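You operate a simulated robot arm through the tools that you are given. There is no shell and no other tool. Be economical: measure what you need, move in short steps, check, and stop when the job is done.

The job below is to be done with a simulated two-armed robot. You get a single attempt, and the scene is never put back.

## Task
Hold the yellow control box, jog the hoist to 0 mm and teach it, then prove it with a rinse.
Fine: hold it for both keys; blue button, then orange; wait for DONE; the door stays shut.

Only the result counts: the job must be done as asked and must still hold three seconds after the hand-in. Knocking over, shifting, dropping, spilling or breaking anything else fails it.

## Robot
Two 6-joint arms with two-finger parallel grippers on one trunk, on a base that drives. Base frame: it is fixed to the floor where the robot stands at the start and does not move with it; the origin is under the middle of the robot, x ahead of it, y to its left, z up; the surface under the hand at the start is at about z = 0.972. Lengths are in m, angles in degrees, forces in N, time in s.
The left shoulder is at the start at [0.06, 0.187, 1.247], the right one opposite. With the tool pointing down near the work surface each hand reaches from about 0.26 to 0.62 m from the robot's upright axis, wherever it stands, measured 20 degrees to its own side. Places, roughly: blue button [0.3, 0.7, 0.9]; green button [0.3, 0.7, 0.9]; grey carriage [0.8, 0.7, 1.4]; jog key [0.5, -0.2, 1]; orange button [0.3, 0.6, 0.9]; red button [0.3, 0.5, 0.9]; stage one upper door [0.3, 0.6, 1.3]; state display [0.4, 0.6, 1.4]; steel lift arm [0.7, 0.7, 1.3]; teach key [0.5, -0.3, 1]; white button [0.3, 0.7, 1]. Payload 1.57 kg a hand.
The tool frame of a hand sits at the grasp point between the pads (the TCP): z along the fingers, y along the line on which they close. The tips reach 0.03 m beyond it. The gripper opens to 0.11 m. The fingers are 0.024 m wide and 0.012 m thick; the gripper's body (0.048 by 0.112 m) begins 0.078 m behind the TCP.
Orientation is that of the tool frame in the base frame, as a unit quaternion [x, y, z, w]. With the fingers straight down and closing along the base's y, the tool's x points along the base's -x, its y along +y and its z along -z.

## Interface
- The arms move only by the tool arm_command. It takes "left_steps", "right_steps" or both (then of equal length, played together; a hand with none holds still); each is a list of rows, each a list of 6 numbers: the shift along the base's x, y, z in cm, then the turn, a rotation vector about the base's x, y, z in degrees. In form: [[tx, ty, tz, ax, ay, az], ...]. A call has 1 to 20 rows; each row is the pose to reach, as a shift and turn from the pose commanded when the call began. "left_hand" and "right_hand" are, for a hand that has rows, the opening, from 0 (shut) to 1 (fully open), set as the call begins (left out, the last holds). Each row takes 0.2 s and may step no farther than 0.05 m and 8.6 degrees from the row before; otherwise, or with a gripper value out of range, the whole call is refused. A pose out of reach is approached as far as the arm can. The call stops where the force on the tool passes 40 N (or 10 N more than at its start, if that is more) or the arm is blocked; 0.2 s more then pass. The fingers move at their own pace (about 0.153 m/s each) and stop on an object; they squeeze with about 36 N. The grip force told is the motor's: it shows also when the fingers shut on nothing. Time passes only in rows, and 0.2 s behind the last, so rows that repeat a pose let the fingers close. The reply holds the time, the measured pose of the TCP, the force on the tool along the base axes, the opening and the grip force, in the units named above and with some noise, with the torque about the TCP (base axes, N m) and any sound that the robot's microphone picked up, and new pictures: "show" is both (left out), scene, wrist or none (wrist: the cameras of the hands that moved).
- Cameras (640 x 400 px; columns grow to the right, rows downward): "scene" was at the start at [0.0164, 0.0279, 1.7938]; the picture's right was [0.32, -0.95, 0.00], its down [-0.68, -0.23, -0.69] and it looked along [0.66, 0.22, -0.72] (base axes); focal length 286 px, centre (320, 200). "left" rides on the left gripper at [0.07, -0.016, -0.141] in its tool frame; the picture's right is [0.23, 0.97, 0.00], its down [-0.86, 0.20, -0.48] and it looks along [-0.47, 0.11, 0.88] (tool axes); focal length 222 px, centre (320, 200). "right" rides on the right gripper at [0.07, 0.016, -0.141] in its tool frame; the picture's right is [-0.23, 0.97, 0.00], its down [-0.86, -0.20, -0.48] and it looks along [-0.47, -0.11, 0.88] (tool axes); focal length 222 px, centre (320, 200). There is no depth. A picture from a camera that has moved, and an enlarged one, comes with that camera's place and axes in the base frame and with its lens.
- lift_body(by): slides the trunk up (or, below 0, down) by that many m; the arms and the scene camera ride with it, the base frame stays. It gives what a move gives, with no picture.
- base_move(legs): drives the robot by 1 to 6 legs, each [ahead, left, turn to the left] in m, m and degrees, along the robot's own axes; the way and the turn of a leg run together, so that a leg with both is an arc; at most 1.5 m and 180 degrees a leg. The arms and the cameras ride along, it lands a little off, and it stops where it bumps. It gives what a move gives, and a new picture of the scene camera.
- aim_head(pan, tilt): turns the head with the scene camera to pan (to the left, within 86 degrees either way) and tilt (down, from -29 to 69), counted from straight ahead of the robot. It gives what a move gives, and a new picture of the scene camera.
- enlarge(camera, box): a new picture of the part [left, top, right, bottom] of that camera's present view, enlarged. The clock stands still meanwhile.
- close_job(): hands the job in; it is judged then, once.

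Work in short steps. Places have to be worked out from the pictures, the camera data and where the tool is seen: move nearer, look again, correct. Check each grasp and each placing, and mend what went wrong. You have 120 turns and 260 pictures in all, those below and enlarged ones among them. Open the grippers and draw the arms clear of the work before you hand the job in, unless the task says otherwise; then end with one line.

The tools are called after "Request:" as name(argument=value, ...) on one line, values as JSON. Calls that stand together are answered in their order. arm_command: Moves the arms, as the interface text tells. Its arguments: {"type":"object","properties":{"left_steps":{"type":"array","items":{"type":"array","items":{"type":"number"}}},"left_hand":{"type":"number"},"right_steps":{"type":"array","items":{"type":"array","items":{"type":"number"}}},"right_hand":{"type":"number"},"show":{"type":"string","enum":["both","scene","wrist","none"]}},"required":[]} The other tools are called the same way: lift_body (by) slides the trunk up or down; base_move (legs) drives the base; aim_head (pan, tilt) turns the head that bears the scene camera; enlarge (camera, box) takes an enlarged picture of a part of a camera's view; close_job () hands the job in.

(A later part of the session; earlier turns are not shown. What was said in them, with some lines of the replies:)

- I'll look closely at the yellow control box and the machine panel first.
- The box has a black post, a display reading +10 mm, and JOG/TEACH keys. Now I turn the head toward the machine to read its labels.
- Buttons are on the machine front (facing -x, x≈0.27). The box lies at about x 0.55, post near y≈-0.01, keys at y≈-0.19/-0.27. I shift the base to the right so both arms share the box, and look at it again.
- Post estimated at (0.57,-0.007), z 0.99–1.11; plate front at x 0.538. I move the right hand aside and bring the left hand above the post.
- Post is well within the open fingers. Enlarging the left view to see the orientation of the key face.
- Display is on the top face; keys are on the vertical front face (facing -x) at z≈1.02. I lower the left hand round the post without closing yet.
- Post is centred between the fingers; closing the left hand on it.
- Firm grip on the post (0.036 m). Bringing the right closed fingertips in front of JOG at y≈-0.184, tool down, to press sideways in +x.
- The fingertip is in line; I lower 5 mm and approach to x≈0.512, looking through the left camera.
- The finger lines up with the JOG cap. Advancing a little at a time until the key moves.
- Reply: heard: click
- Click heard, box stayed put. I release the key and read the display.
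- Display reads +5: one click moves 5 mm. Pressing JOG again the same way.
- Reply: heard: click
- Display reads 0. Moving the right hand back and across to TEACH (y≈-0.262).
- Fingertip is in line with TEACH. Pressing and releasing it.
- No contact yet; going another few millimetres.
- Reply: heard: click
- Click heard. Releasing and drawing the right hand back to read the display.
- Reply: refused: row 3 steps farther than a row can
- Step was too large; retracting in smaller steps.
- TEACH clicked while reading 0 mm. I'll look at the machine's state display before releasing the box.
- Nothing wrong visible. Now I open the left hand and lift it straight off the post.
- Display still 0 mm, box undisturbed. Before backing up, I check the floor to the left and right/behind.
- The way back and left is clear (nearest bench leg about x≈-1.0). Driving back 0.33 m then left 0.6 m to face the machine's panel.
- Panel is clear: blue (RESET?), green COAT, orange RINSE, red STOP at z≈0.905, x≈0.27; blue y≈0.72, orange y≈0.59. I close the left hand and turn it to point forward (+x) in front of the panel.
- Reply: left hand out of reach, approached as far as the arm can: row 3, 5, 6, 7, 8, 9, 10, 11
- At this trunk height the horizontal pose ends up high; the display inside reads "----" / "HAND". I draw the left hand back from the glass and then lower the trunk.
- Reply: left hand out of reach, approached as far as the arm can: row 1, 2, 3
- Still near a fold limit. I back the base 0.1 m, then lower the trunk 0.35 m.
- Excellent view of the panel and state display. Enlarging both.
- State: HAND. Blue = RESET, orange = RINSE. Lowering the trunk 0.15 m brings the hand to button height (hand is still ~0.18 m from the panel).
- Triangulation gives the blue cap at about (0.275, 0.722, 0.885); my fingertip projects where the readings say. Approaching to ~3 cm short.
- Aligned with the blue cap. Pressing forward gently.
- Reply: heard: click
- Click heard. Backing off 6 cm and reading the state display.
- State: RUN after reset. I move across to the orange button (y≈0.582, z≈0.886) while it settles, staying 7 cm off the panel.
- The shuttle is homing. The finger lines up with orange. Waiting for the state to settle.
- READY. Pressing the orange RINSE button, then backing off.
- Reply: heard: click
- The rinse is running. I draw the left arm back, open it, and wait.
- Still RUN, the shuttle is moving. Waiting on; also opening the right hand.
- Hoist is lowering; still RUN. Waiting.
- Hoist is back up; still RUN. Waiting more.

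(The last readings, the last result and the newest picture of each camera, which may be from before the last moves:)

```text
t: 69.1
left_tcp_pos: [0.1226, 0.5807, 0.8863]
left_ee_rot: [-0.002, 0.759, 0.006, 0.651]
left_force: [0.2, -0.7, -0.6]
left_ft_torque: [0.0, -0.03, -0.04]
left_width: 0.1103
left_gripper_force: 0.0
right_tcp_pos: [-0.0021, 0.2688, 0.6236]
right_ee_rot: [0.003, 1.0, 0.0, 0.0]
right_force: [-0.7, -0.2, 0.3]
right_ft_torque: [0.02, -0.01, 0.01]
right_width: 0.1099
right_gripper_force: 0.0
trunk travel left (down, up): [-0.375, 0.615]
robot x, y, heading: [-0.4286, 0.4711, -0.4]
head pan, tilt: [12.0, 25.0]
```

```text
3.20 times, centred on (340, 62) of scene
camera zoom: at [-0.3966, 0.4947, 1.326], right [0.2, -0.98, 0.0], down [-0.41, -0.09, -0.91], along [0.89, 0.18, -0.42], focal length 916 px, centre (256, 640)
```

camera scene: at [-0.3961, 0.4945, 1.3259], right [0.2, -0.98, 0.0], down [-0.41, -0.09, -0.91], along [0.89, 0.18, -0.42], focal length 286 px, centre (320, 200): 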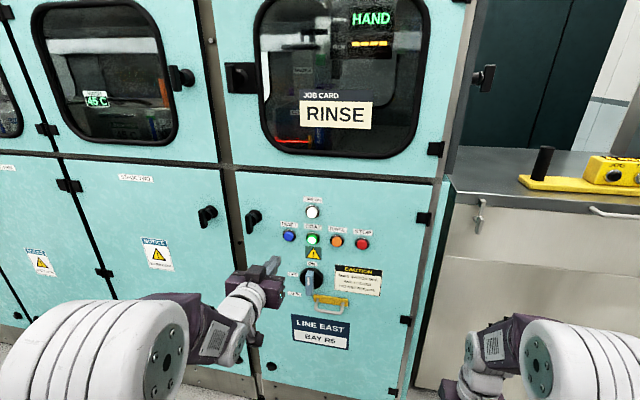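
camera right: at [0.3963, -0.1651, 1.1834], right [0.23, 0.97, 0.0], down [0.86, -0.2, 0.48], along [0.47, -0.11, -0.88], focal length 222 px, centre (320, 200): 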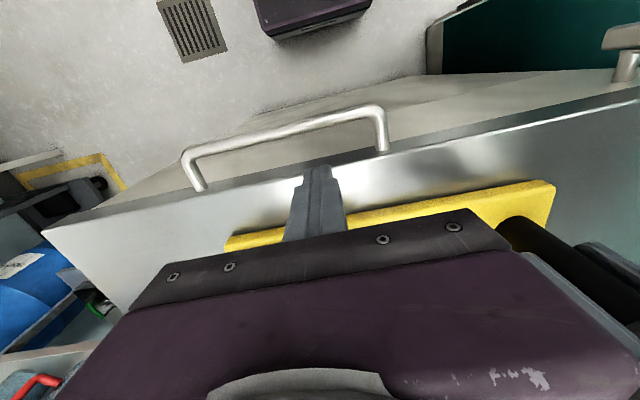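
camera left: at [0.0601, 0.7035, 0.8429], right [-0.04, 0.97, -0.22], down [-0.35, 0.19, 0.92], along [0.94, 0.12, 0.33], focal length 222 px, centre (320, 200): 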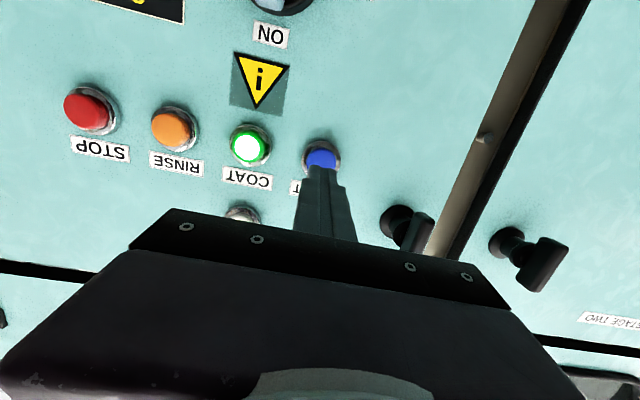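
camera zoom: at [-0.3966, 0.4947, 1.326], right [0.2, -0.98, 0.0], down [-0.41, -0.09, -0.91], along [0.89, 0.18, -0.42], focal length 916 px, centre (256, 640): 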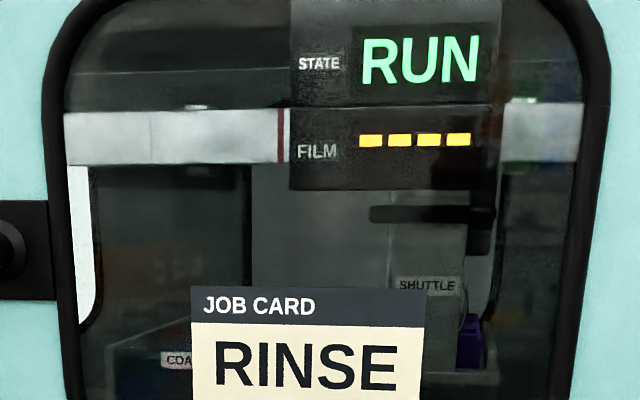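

Shuttle is back over its start position; still RUN. Waiting again.

Request:
arm_command(right_steps=[[0, 0, 0, 0, 0, 0], [0, 0, 0, 0, 0, 0], [0, 0, 0, 0, 0, 0], [0, 0, 0, 0, 0, 0], [0, 0, 0, 0, 0, 0], [0, 0, 0, 0, 0, 0], [0, 0, 0, 0, 0, 0], [0, 0, 0, 0, 0, 0], [0, 0, 0, 0, 0, 0], [0, 0, 0, 0, 0, 0], [0, 0, 0, 0, 0, 0], [0, 0, 0, 0, 0, 0], [0, 0, 0, 0, 0, 0], [0, 0, 0, 0, 0, 0], [0, 0, 0, 0, 0, 0]], show="none")

Request:
enlarge(camera="scene", box=[240, 0, 440, 125])

```text
t: 72.3
left_tcp_pos: [0.1226, 0.5812, 0.8879]
left_ee_rot: [-0.001, 0.759, 0.005, 0.651]
left_force: [-0.5, -0.7, 0.4]
left_ft_torque: [-0.05, 0.0, 0.01]
left_width: 0.1098
left_gripper_force: 0.0
right_tcp_pos: [-0.0011, 0.2695, 0.6239]
right_ee_rot: [0.004, 1.0, -0.001, -0.001]
right_force: [-0.1, 0.9, -0.2]
right_ft_torque: [-0.03, 0.0, -0.01]
right_width: 0.1101
right_gripper_force: 0.1
trunk travel left (down, up): [-0.375, 0.615]
robot x, y, heading: [-0.4275, 0.4742, -0.7]
head pan, tilt: [12.0, 25.0]
```

```text
3.20 times, centred on (340, 62) of scene
camera zoom: at [-0.3966, 0.4947, 1.326], right [0.2, -0.98, 0.0], down [-0.41, -0.09, -0.91], along [0.89, 0.18, -0.42], focal length 916 px, centre (256, 640)
```

zoom: 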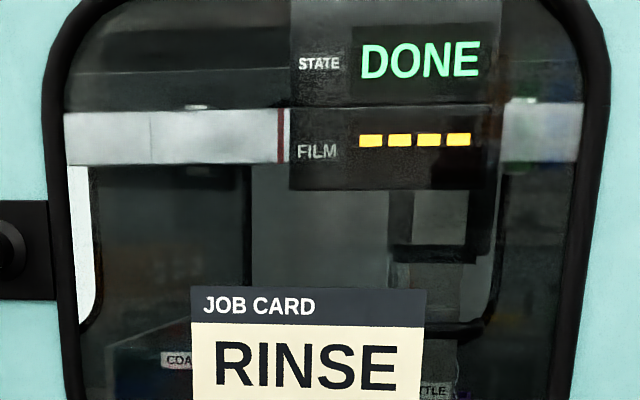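

DONE, with the door shut. I back the robot away by 0.12 m to clear the arms and take a final look.

Request:
base_move(legs=[[-0.12, 0, 0]])

Request:
enlarge(camera="scene", box=[240, 0, 640, 250])

```text
t: 73.6
left_tcp_pos: [-0.0004, 0.5816, 0.8888]
left_ee_rot: [-0.002, 0.758, 0.005, 0.652]
left_force: [0.4, -0.3, -0.9]
left_ft_torque: [-0.03, -0.01, 0.0]
left_width: 0.11
left_gripper_force: 0.0
right_tcp_pos: [-0.1254, 0.2698, 0.6246]
right_ee_rot: [0.004, 1.0, -0.001, 0.001]
right_force: [-0.3, 0.6, 0.0]
right_ft_torque: [0.03, -0.01, 0.0]
right_width: 0.1099
right_gripper_force: 0.1
trunk travel left (down, up): [-0.375, 0.615]
robot x, y, heading: [-0.5477, 0.4717, -0.7]
head pan, tilt: [12.0, 25.0]
camera scene: at [-0.5204, 0.4955, 1.326], right [0.2, -0.98, 0.0], down [-0.41, -0.09, -0.91], along [0.89, 0.18, -0.42], focal length 286 px, centre (320, 200)
```

scene: 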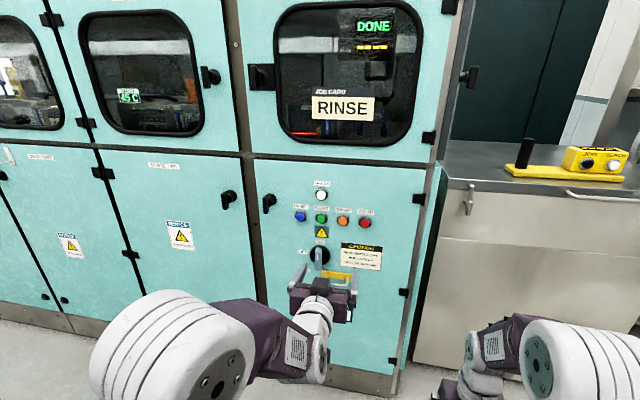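

```text
1.60 times, centred on (440, 125) of scene
camera zoom: at [-0.5204, 0.4955, 1.326], right [0.2, -0.98, 0.0], down [-0.41, -0.09, -0.91], along [0.89, 0.18, -0.42], focal length 458 px, centre (128, 320)
```

zoom: 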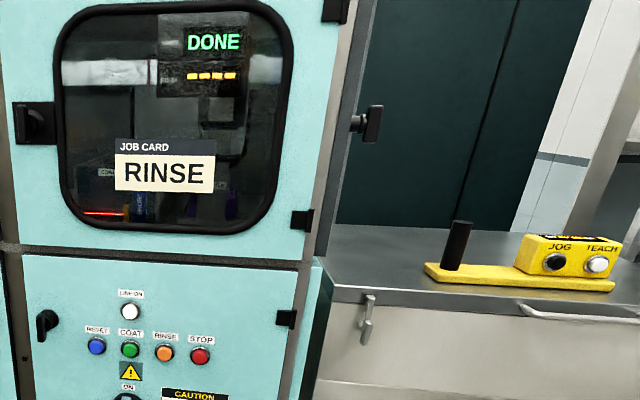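

State reads DONE, door shut, both hands open and clear, box in place. Handing in.

Request:
close_job()

```text
The job is handed in.
```

I held the control box, jogged the hoist to 0 mm and pressed TEACH (it clicked, with no separate confirmation shown). Then I pressed blue RESET and orange RINSE; the cycle ran to DONE with the door shut, and the job is handed in.
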